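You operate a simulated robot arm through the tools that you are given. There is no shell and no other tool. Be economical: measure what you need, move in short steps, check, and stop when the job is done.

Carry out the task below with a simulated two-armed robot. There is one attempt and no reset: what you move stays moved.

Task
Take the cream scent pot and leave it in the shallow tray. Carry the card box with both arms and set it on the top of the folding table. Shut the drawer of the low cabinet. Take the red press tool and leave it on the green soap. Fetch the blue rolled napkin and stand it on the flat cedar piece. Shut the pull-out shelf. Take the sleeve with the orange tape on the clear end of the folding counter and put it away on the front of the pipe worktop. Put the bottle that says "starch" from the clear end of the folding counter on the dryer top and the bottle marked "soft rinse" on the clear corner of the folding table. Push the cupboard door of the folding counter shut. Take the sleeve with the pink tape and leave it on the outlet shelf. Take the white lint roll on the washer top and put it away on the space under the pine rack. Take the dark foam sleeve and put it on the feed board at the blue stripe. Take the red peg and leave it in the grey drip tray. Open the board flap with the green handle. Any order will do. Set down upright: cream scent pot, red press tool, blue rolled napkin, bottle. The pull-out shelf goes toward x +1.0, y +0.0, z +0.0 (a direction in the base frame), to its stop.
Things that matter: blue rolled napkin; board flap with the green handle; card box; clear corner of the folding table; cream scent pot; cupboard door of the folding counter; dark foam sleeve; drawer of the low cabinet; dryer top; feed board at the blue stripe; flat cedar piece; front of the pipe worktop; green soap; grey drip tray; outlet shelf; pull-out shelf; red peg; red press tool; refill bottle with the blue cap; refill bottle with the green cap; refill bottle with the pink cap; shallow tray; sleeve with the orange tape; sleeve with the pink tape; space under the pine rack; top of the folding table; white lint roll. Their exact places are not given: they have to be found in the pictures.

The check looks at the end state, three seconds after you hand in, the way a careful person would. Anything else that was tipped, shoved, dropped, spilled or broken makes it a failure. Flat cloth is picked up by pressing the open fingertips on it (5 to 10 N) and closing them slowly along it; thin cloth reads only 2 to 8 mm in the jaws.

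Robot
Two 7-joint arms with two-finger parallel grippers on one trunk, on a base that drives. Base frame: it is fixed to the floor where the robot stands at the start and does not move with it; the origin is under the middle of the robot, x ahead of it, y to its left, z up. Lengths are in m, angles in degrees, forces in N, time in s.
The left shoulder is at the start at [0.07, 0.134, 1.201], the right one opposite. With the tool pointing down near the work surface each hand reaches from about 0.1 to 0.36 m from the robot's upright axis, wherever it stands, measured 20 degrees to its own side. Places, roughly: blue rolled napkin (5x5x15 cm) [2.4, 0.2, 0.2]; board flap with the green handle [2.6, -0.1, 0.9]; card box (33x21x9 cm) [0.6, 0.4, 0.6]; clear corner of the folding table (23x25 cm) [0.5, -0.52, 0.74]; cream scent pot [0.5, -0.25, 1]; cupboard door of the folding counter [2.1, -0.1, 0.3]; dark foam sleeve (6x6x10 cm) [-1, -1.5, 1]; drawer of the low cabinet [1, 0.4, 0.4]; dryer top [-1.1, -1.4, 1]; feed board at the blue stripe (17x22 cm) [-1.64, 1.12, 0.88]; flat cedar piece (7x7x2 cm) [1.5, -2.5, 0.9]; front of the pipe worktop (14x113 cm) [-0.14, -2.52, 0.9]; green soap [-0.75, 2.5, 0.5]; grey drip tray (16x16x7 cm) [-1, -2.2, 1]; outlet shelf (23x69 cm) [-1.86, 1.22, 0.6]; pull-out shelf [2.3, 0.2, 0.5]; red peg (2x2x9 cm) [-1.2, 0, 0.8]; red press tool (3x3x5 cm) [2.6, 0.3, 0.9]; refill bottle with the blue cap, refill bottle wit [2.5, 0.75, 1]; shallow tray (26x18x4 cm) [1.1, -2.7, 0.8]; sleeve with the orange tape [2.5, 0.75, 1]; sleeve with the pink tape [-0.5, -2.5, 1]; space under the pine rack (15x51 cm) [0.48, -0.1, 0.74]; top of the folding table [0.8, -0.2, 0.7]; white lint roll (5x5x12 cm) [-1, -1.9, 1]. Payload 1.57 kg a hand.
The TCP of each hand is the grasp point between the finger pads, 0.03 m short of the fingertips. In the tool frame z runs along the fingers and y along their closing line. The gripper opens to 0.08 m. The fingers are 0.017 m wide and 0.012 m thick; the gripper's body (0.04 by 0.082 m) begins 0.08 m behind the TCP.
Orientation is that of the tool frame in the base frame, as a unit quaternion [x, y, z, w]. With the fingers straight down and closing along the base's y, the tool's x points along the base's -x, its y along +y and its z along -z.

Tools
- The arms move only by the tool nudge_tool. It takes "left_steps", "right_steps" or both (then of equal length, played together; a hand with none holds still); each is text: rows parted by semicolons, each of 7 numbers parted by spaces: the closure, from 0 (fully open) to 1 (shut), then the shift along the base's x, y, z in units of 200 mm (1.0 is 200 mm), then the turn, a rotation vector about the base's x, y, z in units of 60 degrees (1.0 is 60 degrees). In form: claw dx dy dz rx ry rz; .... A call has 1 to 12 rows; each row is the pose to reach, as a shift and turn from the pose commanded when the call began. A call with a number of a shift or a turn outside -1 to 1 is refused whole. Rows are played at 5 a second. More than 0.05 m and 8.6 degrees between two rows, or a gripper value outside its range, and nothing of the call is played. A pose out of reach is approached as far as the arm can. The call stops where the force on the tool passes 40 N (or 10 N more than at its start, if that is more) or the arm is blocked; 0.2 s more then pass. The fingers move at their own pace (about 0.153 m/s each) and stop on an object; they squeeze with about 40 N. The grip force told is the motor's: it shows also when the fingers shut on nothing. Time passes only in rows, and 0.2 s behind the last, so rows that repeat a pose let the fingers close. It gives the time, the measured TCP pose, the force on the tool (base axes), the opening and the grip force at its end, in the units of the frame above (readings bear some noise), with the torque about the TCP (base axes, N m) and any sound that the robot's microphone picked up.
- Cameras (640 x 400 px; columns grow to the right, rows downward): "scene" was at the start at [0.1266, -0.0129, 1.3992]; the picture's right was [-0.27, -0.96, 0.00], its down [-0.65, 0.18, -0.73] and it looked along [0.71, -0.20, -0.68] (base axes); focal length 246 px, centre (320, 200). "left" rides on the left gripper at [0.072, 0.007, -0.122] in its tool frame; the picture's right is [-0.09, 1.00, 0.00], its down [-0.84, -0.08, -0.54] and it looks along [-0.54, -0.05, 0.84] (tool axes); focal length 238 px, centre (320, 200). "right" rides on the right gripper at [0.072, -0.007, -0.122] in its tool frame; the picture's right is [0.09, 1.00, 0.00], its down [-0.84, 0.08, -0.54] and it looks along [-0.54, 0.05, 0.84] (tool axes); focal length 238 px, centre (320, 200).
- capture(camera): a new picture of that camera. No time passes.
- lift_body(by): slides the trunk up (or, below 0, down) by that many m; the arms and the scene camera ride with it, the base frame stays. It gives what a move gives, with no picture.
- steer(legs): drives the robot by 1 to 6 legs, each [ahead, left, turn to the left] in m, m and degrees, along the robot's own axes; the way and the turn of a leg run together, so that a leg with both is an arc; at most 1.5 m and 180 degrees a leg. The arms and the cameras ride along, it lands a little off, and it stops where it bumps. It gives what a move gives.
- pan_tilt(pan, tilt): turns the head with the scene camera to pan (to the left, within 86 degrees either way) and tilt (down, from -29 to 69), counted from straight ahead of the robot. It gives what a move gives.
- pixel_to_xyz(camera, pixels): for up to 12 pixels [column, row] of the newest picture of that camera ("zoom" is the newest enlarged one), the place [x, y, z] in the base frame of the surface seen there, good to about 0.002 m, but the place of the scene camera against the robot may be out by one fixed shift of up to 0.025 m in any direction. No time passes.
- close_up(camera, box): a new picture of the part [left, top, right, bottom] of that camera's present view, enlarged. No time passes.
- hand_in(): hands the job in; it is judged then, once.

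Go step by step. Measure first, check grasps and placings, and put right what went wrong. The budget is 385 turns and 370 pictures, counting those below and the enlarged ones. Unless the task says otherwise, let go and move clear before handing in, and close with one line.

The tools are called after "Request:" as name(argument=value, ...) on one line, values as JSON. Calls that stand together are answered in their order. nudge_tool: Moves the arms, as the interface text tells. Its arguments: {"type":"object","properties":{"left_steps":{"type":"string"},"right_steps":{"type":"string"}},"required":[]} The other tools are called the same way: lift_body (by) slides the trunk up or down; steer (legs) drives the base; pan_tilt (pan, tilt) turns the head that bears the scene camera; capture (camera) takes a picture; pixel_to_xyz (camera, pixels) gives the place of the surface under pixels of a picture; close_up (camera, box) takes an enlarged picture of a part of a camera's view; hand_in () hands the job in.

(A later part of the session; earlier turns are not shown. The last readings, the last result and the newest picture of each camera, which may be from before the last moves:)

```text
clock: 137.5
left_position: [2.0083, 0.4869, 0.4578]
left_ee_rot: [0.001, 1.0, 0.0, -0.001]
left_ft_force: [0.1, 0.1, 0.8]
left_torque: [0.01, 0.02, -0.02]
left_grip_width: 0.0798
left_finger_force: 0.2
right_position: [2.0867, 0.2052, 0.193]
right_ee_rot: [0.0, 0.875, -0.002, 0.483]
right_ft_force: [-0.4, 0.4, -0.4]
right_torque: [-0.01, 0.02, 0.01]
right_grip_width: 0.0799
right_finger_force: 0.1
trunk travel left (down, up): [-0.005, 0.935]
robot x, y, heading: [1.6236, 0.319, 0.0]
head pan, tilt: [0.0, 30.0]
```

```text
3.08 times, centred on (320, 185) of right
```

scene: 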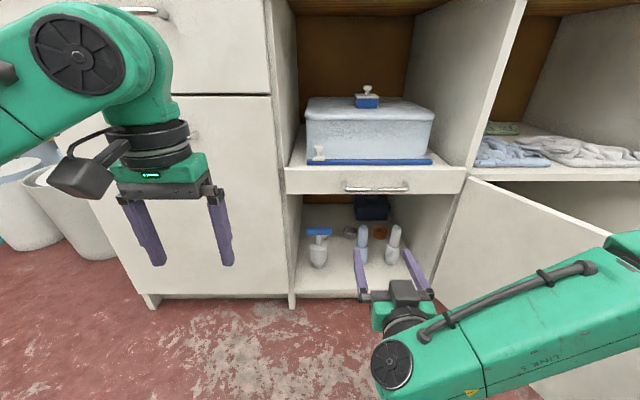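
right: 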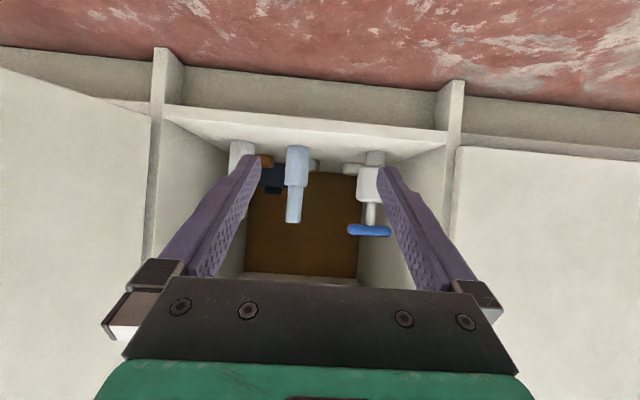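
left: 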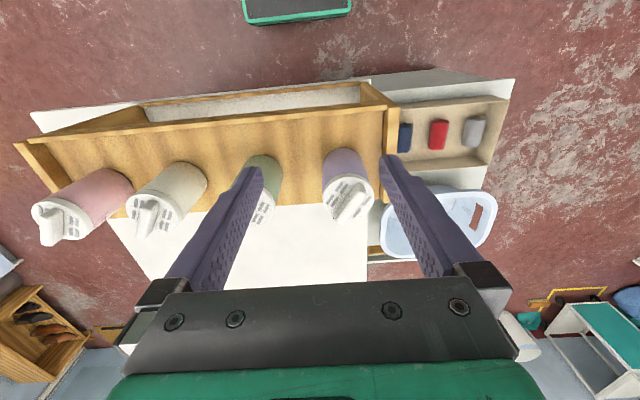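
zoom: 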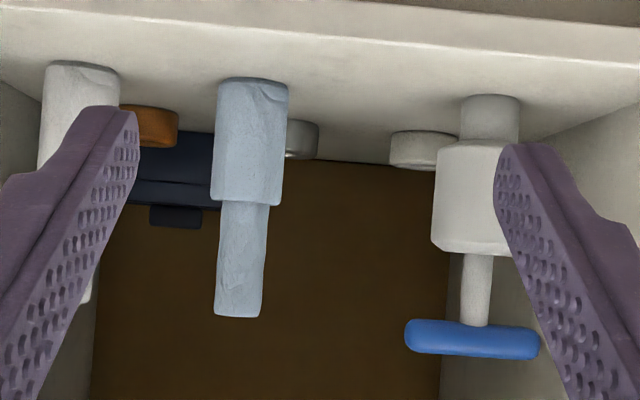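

Napkin axis ≈ (2.424, 0.174), thick part z 0.10–0.185. I align y/z, tuck the left hand back, then drive ahead.

Request:
nudge_tool(left_steps="0 -0.2 0 0.1 0 0 0;0 -0.4 0 0.2 0 0 0;0 -0.5 0 0.3 0 0 0;0 -0.5 0 0.3 0 0 0", right_steps="0 0 -0.06 -0.05 0 0 0;0 0 -0.12 -0.1 0 0 0;0 0 -0.155 -0.13 0 0 0;0 0 -0.155 -0.13 0 0 0")

Request:
steer(legs=[[0.2, 0, 0]])

Request:
capture(camera="right")

```text
clock: 138.5
left_position: [1.9081, 0.4862, 0.5179]
left_ee_rot: [0.001, 1.0, -0.001, -0.001]
left_ft_force: [-0.4, -0.2, 1.0]
left_torque: [-0.02, 0.02, 0.0]
left_grip_width: 0.0796
left_finger_force: 0.1
right_position: [2.0887, 0.1733, 0.1674]
right_ee_rot: [0.0, 0.876, -0.002, 0.482]
right_ft_force: [-0.6, -0.1, -0.2]
right_torque: [-0.04, 0.01, 0.0]
right_grip_width: 0.0797
right_finger_force: 0.1
trunk travel left (down, up): [-0.005, 0.935]
robot x, y, heading: [1.6216, 0.3243, -0.5]
head pan, tilt: [0.0, 30.0]
```

```text
clock: 140.1
left_position: [2.11, 0.487, 0.5178]
left_ee_rot: [0.001, 1.0, 0.0, -0.001]
left_ft_force: [0.0, 1.1, 0.8]
left_torque: [0.03, -0.06, -0.03]
left_grip_width: 0.08
left_finger_force: 0.0
right_position: [2.288, 0.1748, 0.1684]
right_ee_rot: [-0.002, 0.875, -0.001, 0.483]
right_ft_force: [0.3, -0.7, 0.5]
right_torque: [0.0, -0.03, -0.03]
right_grip_width: 0.0799
right_finger_force: 0.1
trunk travel left (down, up): [-0.005, 0.935]
robot x, y, heading: [1.8241, 0.3243, -0.1]
head pan, tilt: [0.0, 30.0]
```

```text
317 pictures are left
```

right: 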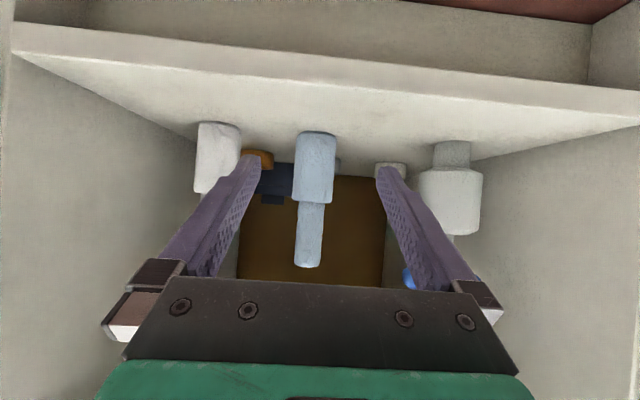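

Napkin is centred between the fingers (315,165). I advance 0.137 m, close, and check.

Request:
nudge_tool(right_steps="0 0.2 0 0 0 0 0;0 0.4 0 0 0 0 0;0 0.55 0 0 0 0 0;0 0.68 0 0 0 0 0;0 0.68 0 0 0 0 0;1 0.68 0 0 0 0 0;1 0.68 0 0 0 0 0;1 0.68 0 0 0 0 0")

Request:
capture(camera="right")

```text
clock: 141.9
left_position: [2.1085, 0.4869, 0.5178]
left_ee_rot: [0.001, 1.0, 0.0, -0.001]
left_ft_force: [0.5, 0.1, 0.2]
left_torque: [-0.03, 0.01, 0.01]
left_grip_width: 0.0802
left_finger_force: 0.0
right_position: [2.4122, 0.1586, 0.1868]
right_ee_rot: [-0.002, 0.875, -0.001, 0.484]
right_ft_force: [0.4, 0.4, 1.5]
right_torque: [0.03, -0.1, 0.02]
right_grip_width: 0.046
right_finger_force: 40.2
right hand out of reach, approached as far as the arm can: row 3, 4, 5, 6, 7, 8
trunk travel left (down, up): [-0.005, 0.935]
robot x, y, heading: [1.8278, 0.3201, -0.2]
head pan, tilt: [0.0, 30.0]
```

```text
316 pictures are left
```

right: 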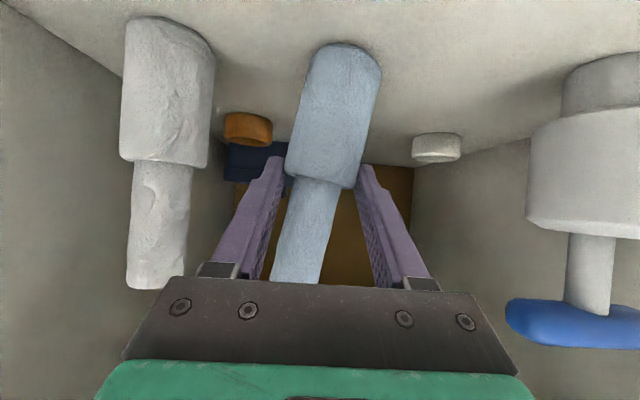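

Gripped (0.046 m, 40 N), slightly off because of reach, napkin leaning a bit; I lift it 3–4 cm, and back out.

Request:
nudge_tool(right_steps="1 -0.05 -0.03 0.1 0 0 0;1 -0.08 -0.03 0.2 0 0 0;1 -0.1 -0.03 0.3 0 0 0;1 -0.1 -0.03 0.3 0 0 0")

Request:
capture(camera="right")

```text
clock: 142.9
left_position: [2.1085, 0.4854, 0.5184]
left_ee_rot: [0.002, 1.0, 0.0, -0.001]
left_ft_force: [-0.5, -0.2, -1.0]
left_torque: [0.03, 0.01, -0.02]
left_grip_width: 0.0799
left_finger_force: 0.1
right_position: [2.3933, 0.1539, 0.245]
right_ee_rot: [-0.001, 0.875, -0.001, 0.484]
right_ft_force: [1.2, 0.2, -1.0]
right_torque: [0.01, 0.01, 0.0]
right_grip_width: 0.046
right_finger_force: 40.1
trunk travel left (down, up): [-0.005, 0.935]
robot x, y, heading: [1.826, 0.3249, -0.2]
head pan, tilt: [0.0, 30.0]
```

```text
315 pictures are left
```

right: 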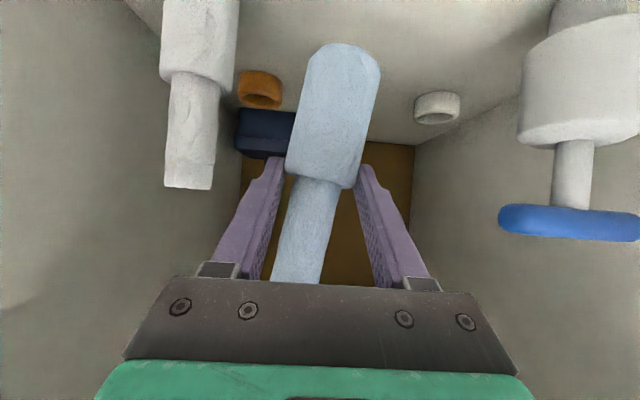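

Lifted clear. I back out, then raise the trunk and look at the left end of the counter.

Request:
steer(legs=[[-0.36, 0.0, 0]])

Request:
lift_body(by=0.4)

Request:
lift_body(by=0.37)

Request:
steer(legs=[[0, 0.3, 0]])

Request:
pan_tilt(pan=0, tilt=30)

Request:
capture(camera="scene")

```text
clock: 145.2
left_position: [1.7449, 0.4879, 0.5185]
left_ee_rot: [0.001, 1.0, 0.0, -0.001]
left_ft_force: [0.4, -0.2, 0.6]
left_torque: [0.01, 0.04, 0.01]
left_grip_width: 0.0801
left_finger_force: 0.0
right_position: [2.0288, 0.1556, 0.2445]
right_ee_rot: [-0.001, 0.875, -0.001, 0.484]
right_ft_force: [0.1, -0.5, -0.5]
right_torque: [-0.03, 0.01, -0.04]
right_grip_width: 0.0456
right_finger_force: 40.4
trunk travel left (down, up): [-0.005, 0.935]
robot x, y, heading: [1.4593, 0.3213, -0.0]
head pan, tilt: [0.0, 30.0]
```

```text
clock: 149.0
left_position: [1.7444, 0.4871, 0.918]
left_ee_rot: [0.0, 1.0, 0.0, -0.001]
left_ft_force: [-0.1, 0.3, 0.0]
left_torque: [0.0, -0.01, 0.03]
left_grip_width: 0.0801
left_finger_force: 0.0
right_position: [2.0297, 0.1548, 0.6446]
right_ee_rot: [-0.001, 0.876, -0.002, 0.483]
right_ft_force: [1.0, -0.7, -0.2]
right_torque: [-0.03, 0.02, -0.02]
right_grip_width: 0.0453
right_finger_force: 40.1
trunk travel left (down, up): [-0.405, 0.535]
robot x, y, heading: [1.4603, 0.3209, -0.3]
head pan, tilt: [0.0, 30.0]
```

```text
clock: 152.6
left_position: [1.7441, 0.4869, 1.2867]
left_ee_rot: [0.001, 1.0, 0.0, -0.001]
left_ft_force: [0.2, 0.2, 0.7]
left_torque: [-0.01, 0.02, -0.03]
left_grip_width: 0.08
left_finger_force: 0.0
right_position: [2.0295, 0.1549, 1.0143]
right_ee_rot: [-0.001, 0.875, -0.002, 0.484]
right_ft_force: [-0.3, -0.5, -0.6]
right_torque: [0.01, 0.0, -0.01]
right_grip_width: 0.045
right_finger_force: 40.2
trunk travel left (down, up): [-0.775, 0.165]
robot x, y, heading: [1.4619, 0.3208, 0.2]
head pan, tilt: [0.0, 30.0]
```

```text
clock: 154.6
left_position: [1.7445, 0.7827, 1.2885]
left_ee_rot: [-0.001, 1.0, 0.001, -0.001]
left_ft_force: [0.3, 0.6, -0.5]
left_torque: [0.0, -0.01, -0.02]
left_grip_width: 0.0803
left_finger_force: 0.1
right_position: [2.0293, 0.4502, 1.014]
right_ee_rot: [-0.001, 0.876, 0.0, 0.483]
right_ft_force: [0.2, -0.4, -1.3]
right_torque: [0.03, 0.04, 0.0]
right_grip_width: 0.0448
right_finger_force: 39.7
trunk travel left (down, up): [-0.775, 0.165]
robot x, y, heading: [1.4578, 0.6211, -0.2]
head pan, tilt: [0.0, 30.0]
```

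```text
clock: 155.2
left_position: [1.745, 0.7841, 1.2891]
left_ee_rot: [-0.001, 1.0, 0.002, -0.001]
left_ft_force: [-0.6, -0.1, -0.4]
left_torque: [0.03, -0.02, 0.04]
left_grip_width: 0.0801
left_finger_force: 0.2
right_position: [2.0294, 0.4524, 1.0157]
right_ee_rot: [0.0, 0.876, -0.002, 0.482]
right_ft_force: [-0.2, 0.5, 0.5]
right_torque: [0.0, 0.03, -0.01]
right_grip_width: 0.0447
right_finger_force: 40.3
trunk travel left (down, up): [-0.775, 0.165]
robot x, y, heading: [1.4571, 0.6185, -0.2]
head pan, tilt: [0.0, 30.0]
```

```text
314 pictures are left
```

scene: 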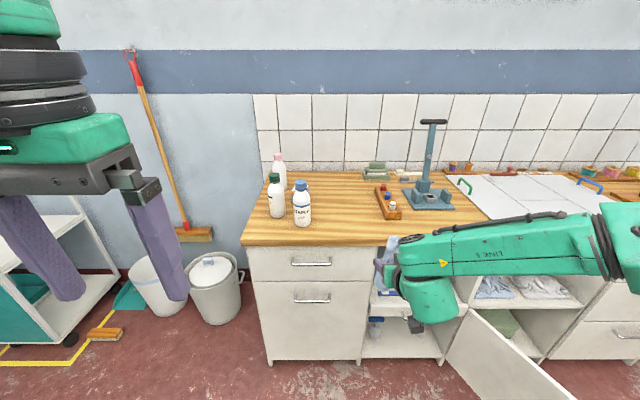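

Request:
close_up(camera="scene", box=[230, 140, 450, 250])

Request:
pixel_to_xyz(camera="scene", pixels=[[302, 222], [302, 188], [276, 212], [275, 178], [280, 160], [245, 240], [330, 244], [312, 264], [365, 210]])

```text
2.91 times, centred on (340, 195) of scene
```

zoom: 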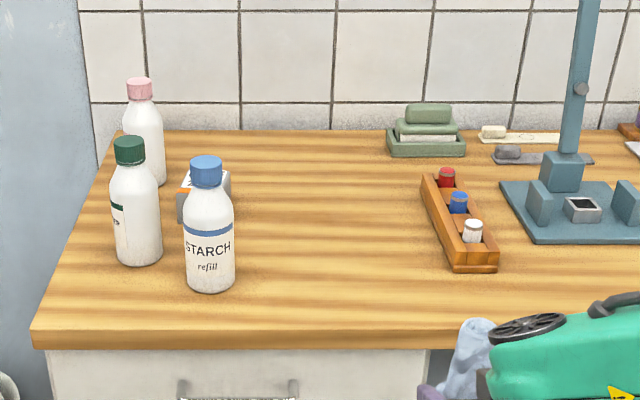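

```text
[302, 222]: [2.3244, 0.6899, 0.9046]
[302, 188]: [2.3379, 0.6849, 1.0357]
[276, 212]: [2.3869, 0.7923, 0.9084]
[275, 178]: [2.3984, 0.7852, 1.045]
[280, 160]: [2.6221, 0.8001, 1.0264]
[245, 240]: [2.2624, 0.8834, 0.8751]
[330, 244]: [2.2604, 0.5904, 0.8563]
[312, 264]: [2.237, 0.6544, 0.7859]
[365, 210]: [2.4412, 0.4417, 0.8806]
```

The orange-taped sleeve is the grey piece behind the starch bottle (205,195 in zoom). I pull the right hand (napkin) back and up, and bring the left hand above the area.

Request:
nudge_tool(right_steps="1 -0.1 -0.05 0.2 0 0 0;1 -0.3 -0.1 0.3 0 0 0;1 -0.5 -0.15 0.4 0 0 0;1 -0.6 -0.2 0.5 0 0 0;1 -0.6 -0.2 0.5 0 0 0", left_steps="0 0.2 0 0 0 0 0;0 0.4 0 0 0 0 0;0 0.6 0 0 0 0 0;0 0.8 0 0 0 0 0;0 0.8 0 0 0 0 0")

Request:
steer(legs=[[0.37, -0.05, 0]])

Request:
capture(camera="left")

Request:
pan_tilt(pan=15, tilt=45)

Request:
capture(camera="scene")

```text
clock: 156.4
left_position: [1.9063, 0.7842, 1.2844]
left_ee_rot: [0.0, 1.0, 0.0, -0.001]
left_ft_force: [0.8, -0.4, -0.4]
left_torque: [-0.05, 0.0, 0.03]
left_grip_width: 0.08
left_finger_force: 0.0
right_position: [1.9082, 0.4123, 1.1127]
right_ee_rot: [-0.002, 0.876, -0.001, 0.483]
right_ft_force: [-0.3, 0.1, -0.7]
right_torque: [0.01, 0.01, -0.02]
right_grip_width: 0.0447
right_finger_force: 39.8
trunk travel left (down, up): [-0.775, 0.165]
robot x, y, heading: [1.4579, 0.6202, 0.1]
head pan, tilt: [0.0, 30.0]
```

```text
clock: 158.8
left_position: [2.2798, 0.7337, 1.2867]
left_ee_rot: [0.0, 1.0, 0.0, 0.0]
left_ft_force: [-0.3, -0.4, -0.8]
left_torque: [0.0, -0.03, 0.03]
left_grip_width: 0.0797
left_finger_force: 0.0
right_position: [2.2813, 0.3613, 1.1147]
right_ee_rot: [-0.001, 0.876, -0.002, 0.483]
right_ft_force: [0.2, -0.5, -0.6]
right_torque: [-0.02, 0.01, 0.02]
right_grip_width: 0.0447
right_finger_force: 39.7
trunk travel left (down, up): [-0.775, 0.165]
robot x, y, heading: [1.8362, 0.5673, -0.2]
head pan, tilt: [0.0, 30.0]
```

```text
312 pictures are left
```

left: 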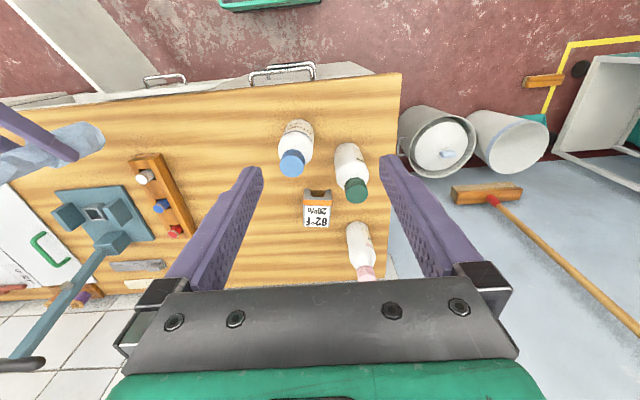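

```text
clock: 159.6
left_position: [2.282, 0.7335, 1.2863]
left_ee_rot: [0.0, 1.0, 0.0, -0.001]
left_ft_force: [-0.5, 0.3, -1.1]
left_torque: [0.0, 0.03, 0.0]
left_grip_width: 0.0798
left_finger_force: 0.1
right_position: [2.2845, 0.3603, 1.1122]
right_ee_rot: [-0.001, 0.875, -0.002, 0.484]
right_ft_force: [0.9, 0.1, -0.9]
right_torque: [-0.03, 0.0, 0.02]
right_grip_width: 0.0445
right_finger_force: 40.1
trunk travel left (down, up): [-0.775, 0.165]
robot x, y, heading: [1.8347, 0.5653, 0.1]
head pan, tilt: [15.0, 45.0]
```

```text
311 pictures are left
```

scene: 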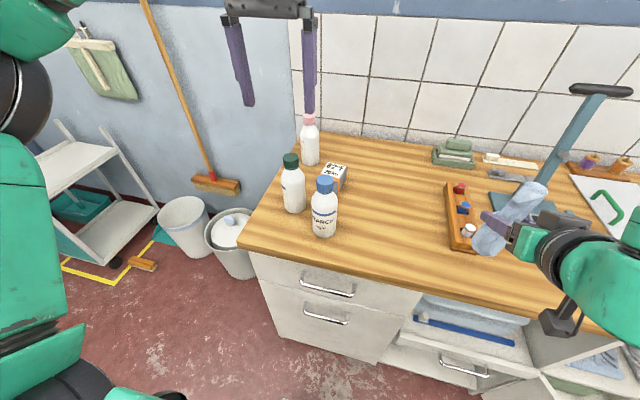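

I zoom in on the sleeve and bottles in the left camera and measure.

Request:
close_up(camera="left", box=[260, 110, 420, 290])

Request:
pixel_to_xyz(camera="left", pixels=[[304, 198], [330, 198], [304, 227], [329, 227], [306, 191], [328, 191], [298, 130], [292, 163], [350, 155], [355, 190], [360, 235], [365, 272]])

```text
2.22 times, centred on (340, 200) of left
```

zoom: 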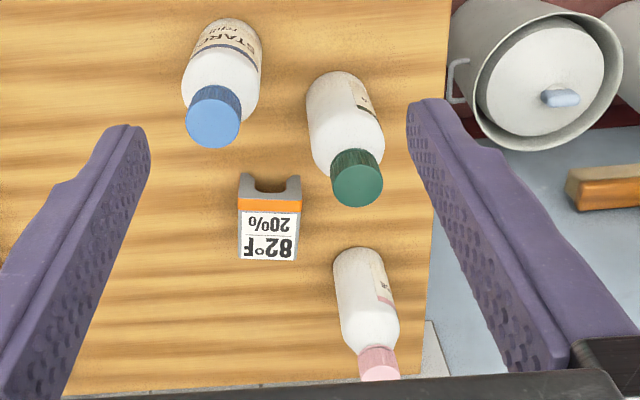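

```text
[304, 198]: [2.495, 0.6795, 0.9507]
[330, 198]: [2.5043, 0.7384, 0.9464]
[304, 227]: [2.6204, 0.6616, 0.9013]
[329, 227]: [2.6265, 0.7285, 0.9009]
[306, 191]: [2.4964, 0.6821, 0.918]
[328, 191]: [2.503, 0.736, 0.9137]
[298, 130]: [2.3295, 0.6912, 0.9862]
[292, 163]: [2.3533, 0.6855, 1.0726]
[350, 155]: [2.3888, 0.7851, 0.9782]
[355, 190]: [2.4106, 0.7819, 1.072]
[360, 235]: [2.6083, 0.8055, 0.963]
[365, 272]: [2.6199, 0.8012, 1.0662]
```

Request:
close_up(camera="left", box=[290, 175, 350, 245])

Request:
pixel_to_xyz(camera="zoom", pixels=[[160, 100], [160, 200], [470, 110], [460, 200], [300, 250], [180, 380], [430, 380], [300, 140], [240, 100], [300, 160], [150, 50], [300, 330]])

```text
5.71 times, centred on (320, 210) of left
```

zoom: 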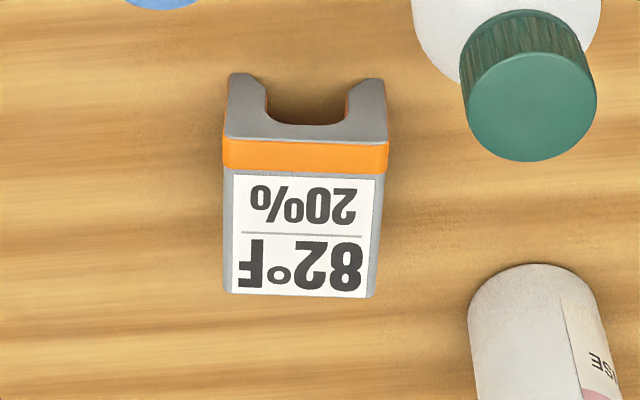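

```text
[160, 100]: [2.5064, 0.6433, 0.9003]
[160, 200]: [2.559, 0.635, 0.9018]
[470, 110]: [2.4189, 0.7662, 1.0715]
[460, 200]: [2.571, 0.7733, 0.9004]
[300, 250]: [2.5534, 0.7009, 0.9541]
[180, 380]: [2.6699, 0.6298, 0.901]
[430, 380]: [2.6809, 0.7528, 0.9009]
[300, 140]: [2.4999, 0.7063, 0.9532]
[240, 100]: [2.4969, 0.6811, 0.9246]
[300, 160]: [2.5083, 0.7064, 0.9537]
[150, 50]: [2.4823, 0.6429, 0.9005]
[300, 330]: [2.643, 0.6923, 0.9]
```

The sleeve is an inverted-U foam channel, y 0.678–0.738, x 2.495–~2.59, top z 0.954. I raise the right hand relative to the trunk, lower the trunk and drive closer.

Request:
nudge_tool(right_steps="1 -0.1 -0.1 0.15 0 0 0;1 -0.2 -0.2 0.3 0 0 0;1 -0.3 -0.3 0.45 0 0 0;1 -0.3 -0.3 0.6 0 0 0;1 -0.3 -0.3 0.75 0 0 0;1 -0.3 -0.3 0.75 0 0 0")

Request:
lift_body(by=-0.15)

Request:
steer(legs=[[0.13, -0.015, 0]])

Request:
capture(camera="left")

```text
clock: 161.0
left_position: [2.2802, 0.7338, 1.2863]
left_ee_rot: [0.0, 1.0, 0.001, 0.0]
left_ft_force: [0.6, 0.3, -0.6]
left_torque: [0.01, -0.02, 0.0]
left_grip_width: 0.0799
left_finger_force: 0.2
right_position: [2.2236, 0.3017, 1.2632]
right_ee_rot: [-0.001, 0.875, -0.001, 0.483]
right_ft_force: [0.0, 0.5, -0.2]
right_torque: [-0.02, 0.01, 0.03]
right_grip_width: 0.0444
right_finger_force: 39.6
trunk travel left (down, up): [-0.775, 0.165]
robot x, y, heading: [1.8341, 0.5691, -0.1]
head pan, tilt: [15.0, 45.0]
```

```text
clock: 162.8
left_position: [2.2806, 0.7341, 1.1357]
left_ee_rot: [0.0, 1.0, 0.0, -0.001]
left_ft_force: [1.4, -0.2, 0.2]
left_torque: [-0.02, 0.03, 0.0]
left_grip_width: 0.0799
left_finger_force: 0.1
right_position: [2.2226, 0.3021, 1.1132]
right_ee_rot: [-0.001, 0.876, -0.002, 0.483]
right_ft_force: [0.5, -0.2, 0.2]
right_torque: [0.02, 0.0, -0.02]
right_grip_width: 0.0448
right_finger_force: 39.7
trunk travel left (down, up): [-0.625, 0.315]
robot x, y, heading: [1.8362, 0.569, -0.5]
head pan, tilt: [15.0, 45.0]
```

```text
clock: 164.1
left_position: [2.4099, 0.7184, 1.1369]
left_ee_rot: [0.0, 1.0, -0.001, -0.001]
left_ft_force: [-0.1, 0.4, 0.3]
left_torque: [-0.01, -0.02, 0.02]
left_grip_width: 0.08
left_finger_force: 0.1
right_position: [2.3528, 0.287, 1.1151]
right_ee_rot: [-0.001, 0.875, -0.001, 0.484]
right_ft_force: [0.2, 0.5, -0.2]
right_torque: [0.03, 0.03, -0.01]
right_grip_width: 0.0444
right_finger_force: 40.4
trunk travel left (down, up): [-0.625, 0.315]
robot x, y, heading: [1.9633, 0.5538, -0.0]
head pan, tilt: [15.0, 45.0]
```

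```text
308 pictures are left
```

left: 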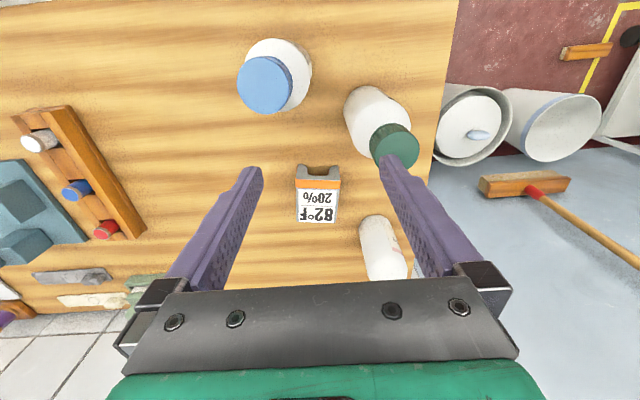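

I advance over the sleeve at this height with a slight forward tilt, then check alignment before descending.

Request:
nudge_tool(left_steps="0 0.15 -0.03 0 0 -0.07 0;0 0.3 -0.05 0 0 -0.15 0;0 0.45 -0.05 0 0 -0.25 0;0 0.6 -0.05 0 0 -0.25 0;0 0.62 -0.05 -0.2 0 -0.25 0;0 0.62 -0.05 -0.35 0 -0.25 0;0 0.62 -0.05 -0.35 0 -0.25 0")

Request:
capture(camera="left")

```text
clock: 165.7
left_position: [2.5339, 0.7093, 1.0672]
left_ee_rot: [-0.001, 0.991, 0.001, 0.131]
left_ft_force: [0.0, 0.3, 0.5]
left_torque: [0.01, 0.01, -0.03]
left_grip_width: 0.08
left_finger_force: 0.1
right_position: [2.3542, 0.2869, 1.113]
right_ee_rot: [-0.002, 0.875, 0.0, 0.484]
right_ft_force: [0.7, -0.7, 0.0]
right_torque: [0.03, 0.04, 0.0]
right_grip_width: 0.0443
right_finger_force: 40.7
trunk travel left (down, up): [-0.625, 0.315]
robot x, y, heading: [1.9639, 0.5559, -0.1]
head pan, tilt: [15.0, 45.0]
```

```text
307 pictures are left
```

left: 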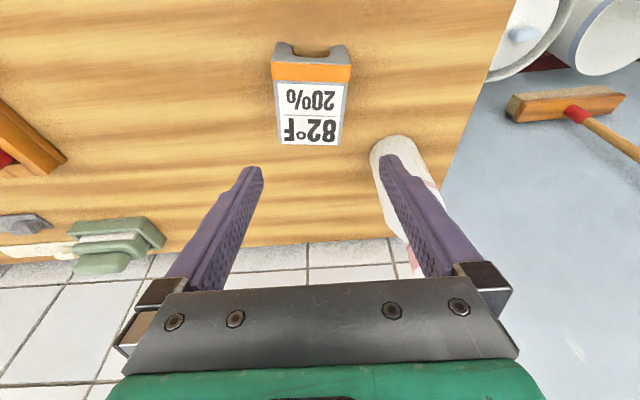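

Request:
pixel_to_xyz(camera="left", pixels=[[275, 75], [348, 78], [280, 140], [340, 142], [310, 110], [310, 60], [385, 150], [410, 150]])

```text
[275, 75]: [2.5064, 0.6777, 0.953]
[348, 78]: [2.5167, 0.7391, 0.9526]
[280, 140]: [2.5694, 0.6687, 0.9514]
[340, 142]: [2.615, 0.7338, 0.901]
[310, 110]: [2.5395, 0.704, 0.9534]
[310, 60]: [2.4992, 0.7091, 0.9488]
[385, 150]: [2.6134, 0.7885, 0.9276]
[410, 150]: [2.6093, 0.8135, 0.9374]
```

Sleeve is yawed about −8°, centre (2.54,0.705). I descend with matching yaw and grip.

Request:
nudge_tool(left_steps="0 0.02 -0.015 -0.15 0 0 -0.13;0 0.03 -0.015 -0.35 0 0 -0.13;0 0.03 -0.015 -0.55 0 0 -0.13;0 0.03 -0.015 -0.68 0 0 -0.13;0 0.03 -0.015 -0.68 0 0 -0.13;1 0.03 -0.015 -0.68 0 0 -0.13;1 0.03 -0.015 -0.68 0 0 -0.13;1 0.03 -0.015 -0.68 0 0 -0.13")

Request:
capture(camera="left")

```text
clock: 167.4
left_position: [2.539, 0.7069, 0.9313]
left_ee_rot: [0.067, 0.989, -0.008, 0.131]
left_ft_force: [4.4, -1.1, 15.6]
left_torque: [-0.41, -0.24, 0.05]
left_grip_width: 0.0652
left_finger_force: 39.7
right_position: [2.3532, 0.2871, 1.1145]
right_ee_rot: [-0.001, 0.875, -0.001, 0.484]
right_ft_force: [-0.3, -0.3, -0.9]
right_torque: [-0.02, -0.03, -0.01]
right_grip_width: 0.0442
right_finger_force: 39.4
trunk travel left (down, up): [-0.625, 0.315]
robot x, y, heading: [1.9684, 0.5528, -0.2]
head pan, tilt: [15.0, 45.0]
```

```text
306 pictures are left
```

left: 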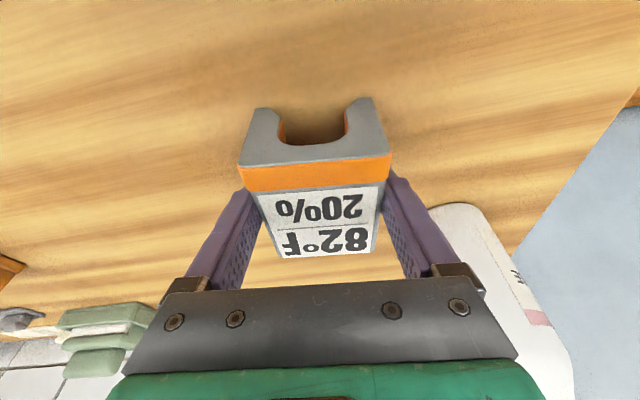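

Gripped at 0.065 m. I lift straight up 14 cm and check.

Request:
nudge_tool(left_steps="1 0 0 0.1 0 0 0;1 0 0 0.3 0 0 0;1 0 0 0.5 0 0 0;1 0 0 0.7 0 0 0;1 0 0 0.85 0 0 0;1 0 0 0.85 0 0 0")

Request:
capture(camera="left")

Request:
capture(camera="scene")

```text
clock: 168.8
left_position: [2.5428, 0.7061, 1.1007]
left_ee_rot: [0.067, 0.989, -0.009, 0.13]
left_ft_force: [-0.2, -0.4, -0.8]
left_torque: [0.0, 0.0, -0.04]
left_grip_width: 0.0652
left_finger_force: 40.4
right_position: [2.3549, 0.2887, 1.113]
right_ee_rot: [-0.002, 0.875, -0.001, 0.483]
right_ft_force: [-0.2, -0.2, -0.1]
right_torque: [-0.01, -0.03, -0.04]
right_grip_width: 0.0445
right_finger_force: 40.4
trunk travel left (down, up): [-0.625, 0.315]
robot x, y, heading: [1.966, 0.5532, -0.4]
head pan, tilt: [15.0, 45.0]
```

```text
305 pictures are left
```

left: 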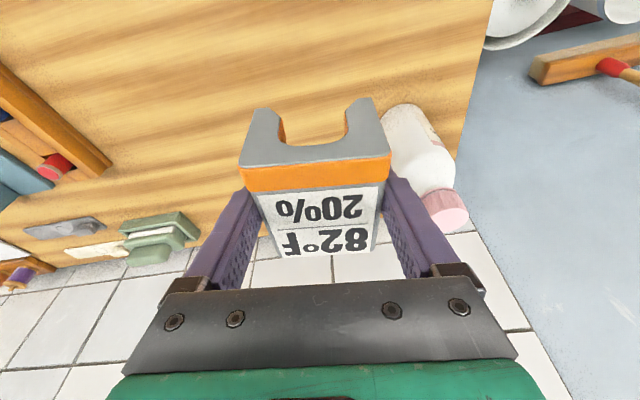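

```text
304 pictures are left
```

scene: 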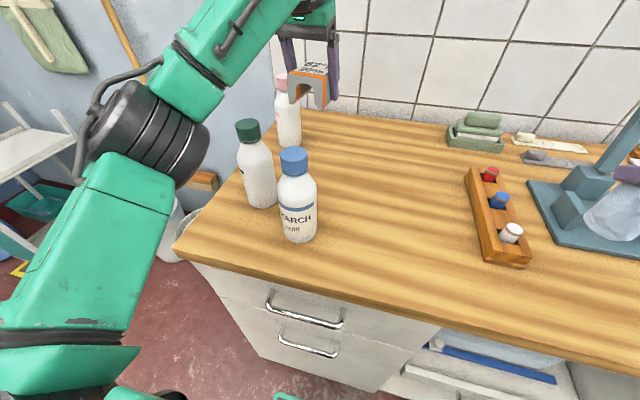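

Sleeve is held. While here I zoom on bottle labels, then raise the trunk.

Request:
close_up(camera="left", box=[370, 90, 490, 240])

Request:
close_up(camera="scene", box=[220, 60, 340, 250])

Request:
lift_body(by=0.15)

```text
2.67 times, centred on (430, 165) of left
```

zoom: 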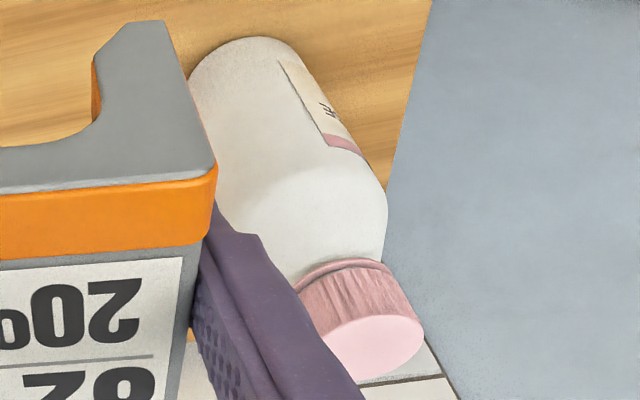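

```text
2.11 times, centred on (280, 155) of scene
```

zoom: 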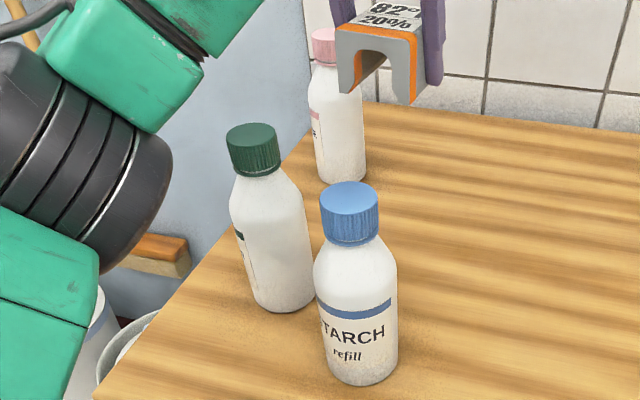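

```text
clock: 170.6
left_position: [2.5406, 0.7049, 1.25]
left_ee_rot: [0.068, 0.989, -0.009, 0.129]
left_ft_force: [-0.4, 0.5, -1.1]
left_torque: [0.01, -0.02, 0.0]
left_grip_width: 0.0654
left_finger_force: 39.7
right_position: [2.3547, 0.2878, 1.2628]
right_ee_rot: [-0.002, 0.875, -0.001, 0.483]
right_ft_force: [0.4, 0.5, -1.1]
right_torque: [-0.02, 0.01, 0.02]
right_grip_width: 0.0443
right_finger_force: 40.0
trunk travel left (down, up): [-0.775, 0.165]
robot x, y, heading: [1.9642, 0.5565, -0.2]
head pan, tilt: [15.0, 45.0]
```

I back away and drive around to the cabinet with the cedar piece, facing it with the right hand aligned.

Request:
steer(legs=[[-0.5, 0, 0], [0, -1.4, 0], [0.2, -0.35, 0], [0, 0, -90]])

Request:
pan_tilt(pan=-15, tilt=40)

Request:
capture(camera="scene")

Request:
capture(camera="right")

```text
clock: 185.9
left_position: [1.8294, -1.7485, 1.2515]
left_ee_rot: [0.739, 0.661, -0.097, 0.087]
left_ft_force: [-0.1, 0.4, -1.3]
left_torque: [-0.03, -0.03, 0.03]
left_grip_width: 0.0654
left_finger_force: 39.8
right_position: [1.4092, -1.5708, 1.2634]
right_ee_rot: [0.61, 0.628, -0.338, 0.345]
right_ft_force: [0.7, 0.2, 0.2]
right_torque: [0.01, 0.01, 0.0]
right_grip_width: 0.0442
right_finger_force: 39.7
trunk travel left (down, up): [-0.775, 0.165]
robot x, y, heading: [1.6654, -1.1772, -88.8]
head pan, tilt: [15.0, 45.0]
```

```text
clock: 186.9
left_position: [1.8299, -1.7486, 1.2513]
left_ee_rot: [0.739, 0.661, -0.097, 0.086]
left_ft_force: [0.3, -0.5, 0.1]
left_torque: [0.01, 0.01, -0.03]
left_grip_width: 0.0653
left_finger_force: 39.7
right_position: [1.4084, -1.5726, 1.2638]
right_ee_rot: [0.611, 0.627, -0.339, 0.345]
right_ft_force: [-0.3, -0.1, -0.6]
right_torque: [-0.01, -0.02, 0.02]
right_grip_width: 0.044
right_finger_force: 40.1
trunk travel left (down, up): [-0.775, 0.165]
robot x, y, heading: [1.6686, -1.1763, -88.5]
head pan, tilt: [-15.0, 40.0]
```

```text
301 pictures are left
```

scene: 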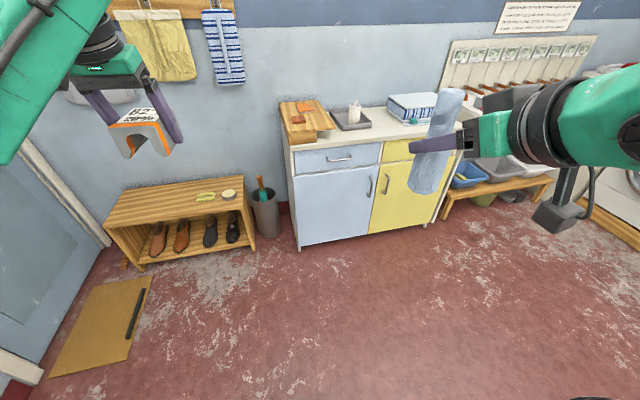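

```text
300 pictures are left
```

right: 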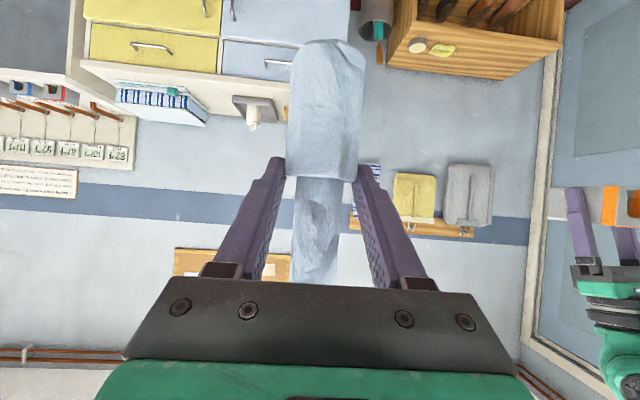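

The napkin now aligns with the hand's symmetry plane. I measure its axis points.

Request:
pixel_to_xyz(camera="right", pixels=[[326, 60], [324, 110], [322, 160], [318, 200], [318, 260], [296, 100], [360, 100], [290, 160], [355, 165], [300, 250], [336, 250]])

Request:
pixel_to_xyz(camera="scene", pixels=[[450, 95], [428, 185], [445, 130], [435, 160]])

Request:
close_up(camera="scene", box=[390, 70, 510, 210])

```text
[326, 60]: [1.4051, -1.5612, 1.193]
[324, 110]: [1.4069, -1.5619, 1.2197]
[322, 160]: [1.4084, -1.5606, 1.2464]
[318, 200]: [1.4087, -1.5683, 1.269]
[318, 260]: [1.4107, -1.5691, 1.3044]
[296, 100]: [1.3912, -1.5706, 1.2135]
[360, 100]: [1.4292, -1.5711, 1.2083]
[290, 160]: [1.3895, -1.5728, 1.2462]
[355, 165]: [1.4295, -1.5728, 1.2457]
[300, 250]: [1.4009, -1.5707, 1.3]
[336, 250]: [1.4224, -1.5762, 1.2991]
```

```text
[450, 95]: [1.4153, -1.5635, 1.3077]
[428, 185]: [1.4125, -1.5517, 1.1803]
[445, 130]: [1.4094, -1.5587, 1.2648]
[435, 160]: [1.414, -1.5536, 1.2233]
```

```text
2.86 times, centred on (450, 140) of scene
```

zoom: 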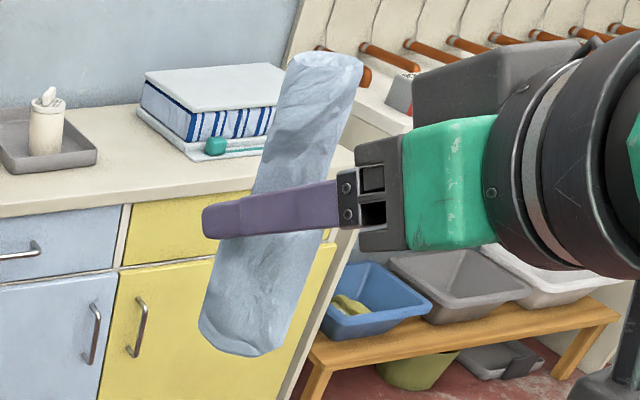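

Napkin hangs vertical, bottom ≈0.085 below TCP. I check shoe-rack clearance and drive up to the cedar.

Request:
pixel_to_xyz(camera="scene", pixels=[[143, 268], [255, 245], [265, 200], [205, 210], [299, 248], [308, 118], [300, 130]])

Request:
steer(legs=[[0, 0.03, -1.3], [0.82, 0, 0]])

Request:
lift_body(by=-0.17)

Request:
capture(camera="right")

Request:
capture(camera="scene")

```text
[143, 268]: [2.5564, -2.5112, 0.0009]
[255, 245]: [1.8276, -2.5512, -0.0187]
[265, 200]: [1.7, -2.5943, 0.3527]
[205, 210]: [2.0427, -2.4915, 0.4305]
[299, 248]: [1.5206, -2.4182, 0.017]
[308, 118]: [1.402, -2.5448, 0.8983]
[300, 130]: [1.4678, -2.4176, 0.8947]
```

```text
clock: 191.8
left_position: [1.8373, -2.5887, 1.2518]
left_ee_rot: [0.749, 0.649, -0.098, 0.085]
left_ft_force: [-0.1, -0.3, -0.5]
left_torque: [0.0, -0.03, 0.04]
left_grip_width: 0.0654
left_finger_force: 40.5
right_position: [1.4224, -2.3992, 1.2634]
right_ee_rot: [0.62, 0.618, -0.344, 0.34]
right_ft_force: [0.1, 0.0, -0.6]
right_torque: [-0.01, 0.0, 0.0]
right_grip_width: 0.0444
right_finger_force: 39.6
trunk travel left (down, up): [-0.775, 0.165]
robot x, y, heading: [1.6899, -2.0076, -90.5]
head pan, tilt: [-15.0, 40.0]
```

```text
clock: 193.7
left_position: [1.8386, -2.5886, 1.0814]
left_ee_rot: [0.749, 0.65, -0.098, 0.085]
left_ft_force: [0.6, 0.7, 0.1]
left_torque: [-0.01, -0.02, 0.02]
left_grip_width: 0.0654
left_finger_force: 39.7
right_position: [1.4228, -2.3989, 1.0937]
right_ee_rot: [0.62, 0.618, -0.345, 0.34]
right_ft_force: [-0.2, -0.1, -1.0]
right_torque: [0.01, 0.02, 0.0]
right_grip_width: 0.0442
right_finger_force: 40.4
trunk travel left (down, up): [-0.605, 0.335]
robot x, y, heading: [1.6932, -2.0108, -90.6]
head pan, tilt: [-15.0, 40.0]
```

```text
298 pictures are left
```

right: 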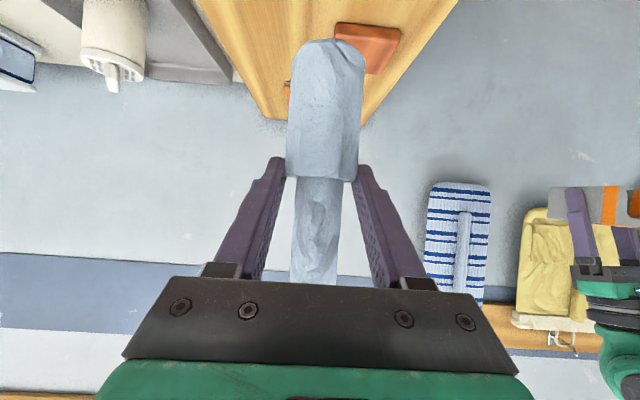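

```text
297 pictures are left
```

scene: 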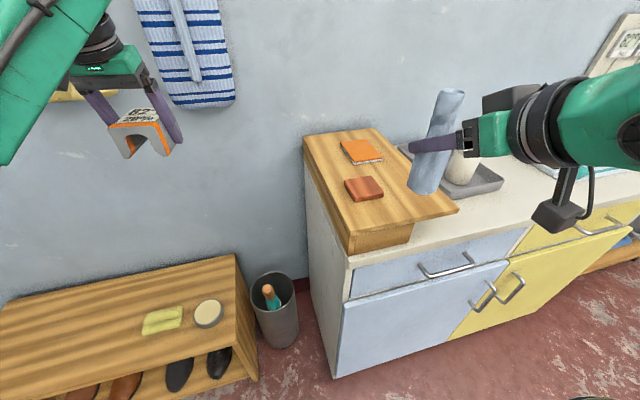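

Request:
pixel_to_xyz(camera="right", pixels=[[338, 25], [398, 31], [370, 73], [360, 40], [385, 40]])

Request:
pixel_to_xyz(camera="scene", pixels=[[347, 181], [375, 177], [383, 192], [353, 199], [364, 188], [395, 222]])

Request:
close_up(camera="scene", box=[330, 130, 480, 240])

```text
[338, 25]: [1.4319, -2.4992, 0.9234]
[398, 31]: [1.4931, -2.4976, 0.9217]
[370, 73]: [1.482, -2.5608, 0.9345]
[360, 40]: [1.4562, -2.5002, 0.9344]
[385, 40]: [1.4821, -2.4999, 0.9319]
```

```text
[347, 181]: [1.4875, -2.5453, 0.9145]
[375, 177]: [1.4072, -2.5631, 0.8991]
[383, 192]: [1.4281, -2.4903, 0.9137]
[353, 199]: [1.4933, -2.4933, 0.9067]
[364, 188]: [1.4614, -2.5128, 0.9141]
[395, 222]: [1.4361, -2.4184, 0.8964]
```

```text
3.64 times, centred on (405, 185) of scene
```

zoom: 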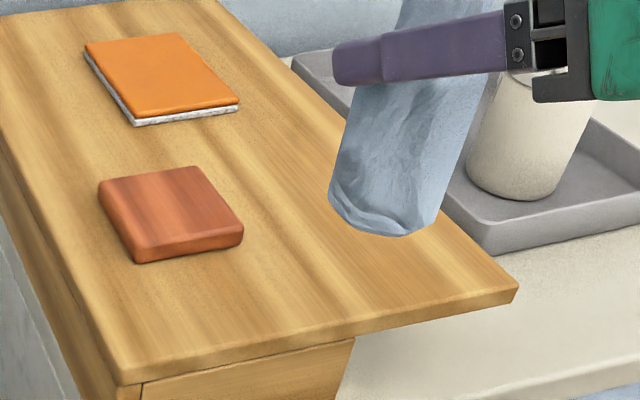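

Cedar centre ≈ (1.459,−2.535), top z 0.934. I move the napkin above it to about 5 mm and look.

Request:
nudge_tool(right_steps="1 0.05 -0.2 0 0 0 0;1 0.12 -0.4 0 0 0 0;1 0.175 -0.6 0 0 0 0;1 0.175 -0.63 -0.15 0 0 0;1 0.175 -0.63 -0.3 0 0 0;1 0.175 -0.63 -0.34 0 0 0;1 0.175 -0.63 -0.34 0 0 0")

Request:
close_up(camera="scene", box=[300, 80, 480, 250])

Request:
capture(camera="right")

```text
clock: 195.3
left_position: [1.8381, -2.588, 1.0815]
left_ee_rot: [0.75, 0.649, -0.098, 0.085]
left_ft_force: [-0.3, -0.8, -0.5]
left_torque: [0.01, -0.05, 0.02]
left_grip_width: 0.0653
left_finger_force: 40.2
right_position: [1.4574, -2.5238, 1.0248]
right_ee_rot: [0.62, 0.618, -0.343, 0.339]
right_ft_force: [0.4, 0.3, 0.0]
right_torque: [0.0, 0.0, 0.02]
right_grip_width: 0.0441
right_finger_force: 40.0
trunk travel left (down, up): [-0.605, 0.335]
robot x, y, heading: [1.6906, -2.0105, -90.6]
head pan, tilt: [-15.0, 40.0]
```

```text
2.35 times, centred on (390, 165) of scene
```

zoom: 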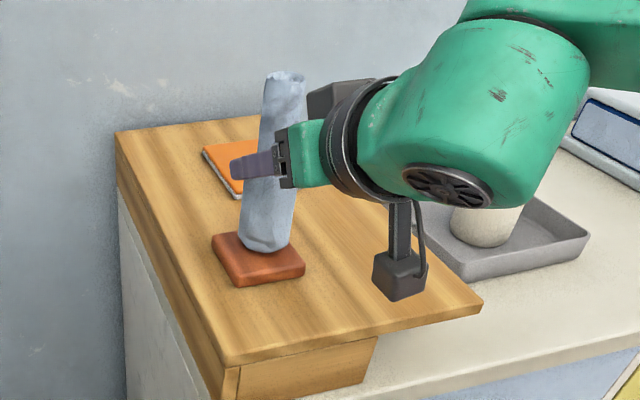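

```text
294 pictures are left
```

right: 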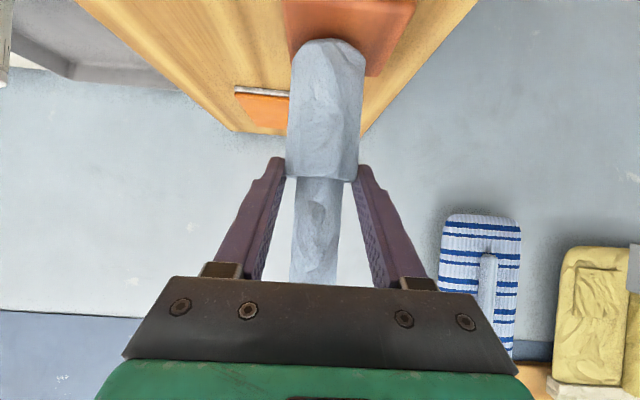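

The napkin is over the cedar. I lower in 1.5 mm steps until contact.

Request:
nudge_tool(right_steps="1 -0.01 0.01 -0.01 0 0 0;1 -0.01 0.01 -0.02 0 0 0;1 -0.01 0.01 -0.03 0 0 0;1 -0.01 0.01 -0.03 0 0 0")

Request:
close_up(camera="scene", box=[340, 90, 440, 210])

```text
clock: 196.3
left_position: [1.8378, -2.5892, 1.0815]
left_ee_rot: [0.75, 0.649, -0.099, 0.085]
left_ft_force: [0.4, 0.4, -1.4]
left_torque: [-0.01, 0.01, 0.03]
left_grip_width: 0.0652
left_finger_force: 40.0
right_position: [1.4552, -2.5232, 1.0198]
right_ee_rot: [0.62, 0.618, -0.343, 0.34]
right_ft_force: [0.7, 0.4, -0.1]
right_torque: [-0.03, 0.02, -0.04]
right_grip_width: 0.0443
right_finger_force: 39.9
trunk travel left (down, up): [-0.605, 0.335]
robot x, y, heading: [1.6902, -2.0127, -90.5]
head pan, tilt: [-15.0, 40.0]
```

```text
3.33 times, centred on (390, 150) of scene
```

zoom: 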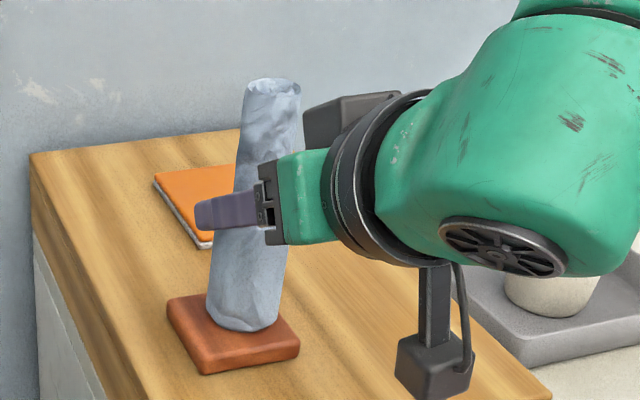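

Request:
nudge_tool(right_steps="1 0 0 -0.01 0 0 0;1 0 0 -0.02 0 0 0;1 0 0 -0.03 0 0 0;1 0 0 -0.03 0 0 0")

Request:
close_up(camera="scene", box=[340, 90, 440, 210])

```text
clock: 197.3
left_position: [1.8402, -2.5873, 1.0822]
left_ee_rot: [0.749, 0.649, -0.099, 0.087]
left_ft_force: [0.3, 0.9, -0.8]
left_torque: [0.02, -0.02, 0.01]
left_grip_width: 0.0652
left_finger_force: 40.0
right_position: [1.4565, -2.5218, 1.0172]
right_ee_rot: [0.618, 0.617, -0.347, 0.342]
right_ft_force: [-1.7, -5.0, 27.0]
right_torque: [-0.56, 0.16, -0.04]
right_grip_width: 0.0443
right_finger_force: 39.7
trunk travel left (down, up): [-0.605, 0.335]
robot x, y, heading: [1.6916, -2.0128, -90.6]
head pan, tilt: [-15.0, 40.0]
```

```text
3.33 times, centred on (390, 150) of scene
```

zoom: 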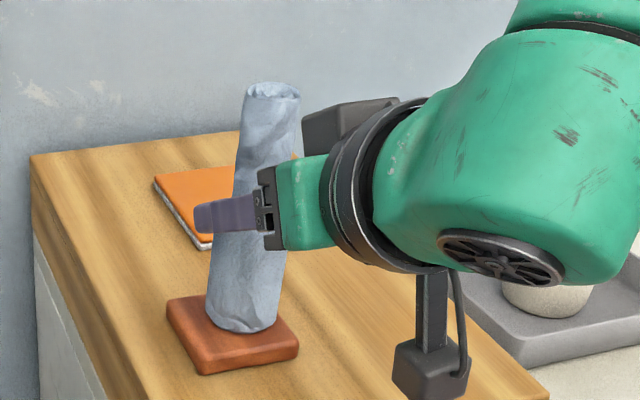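

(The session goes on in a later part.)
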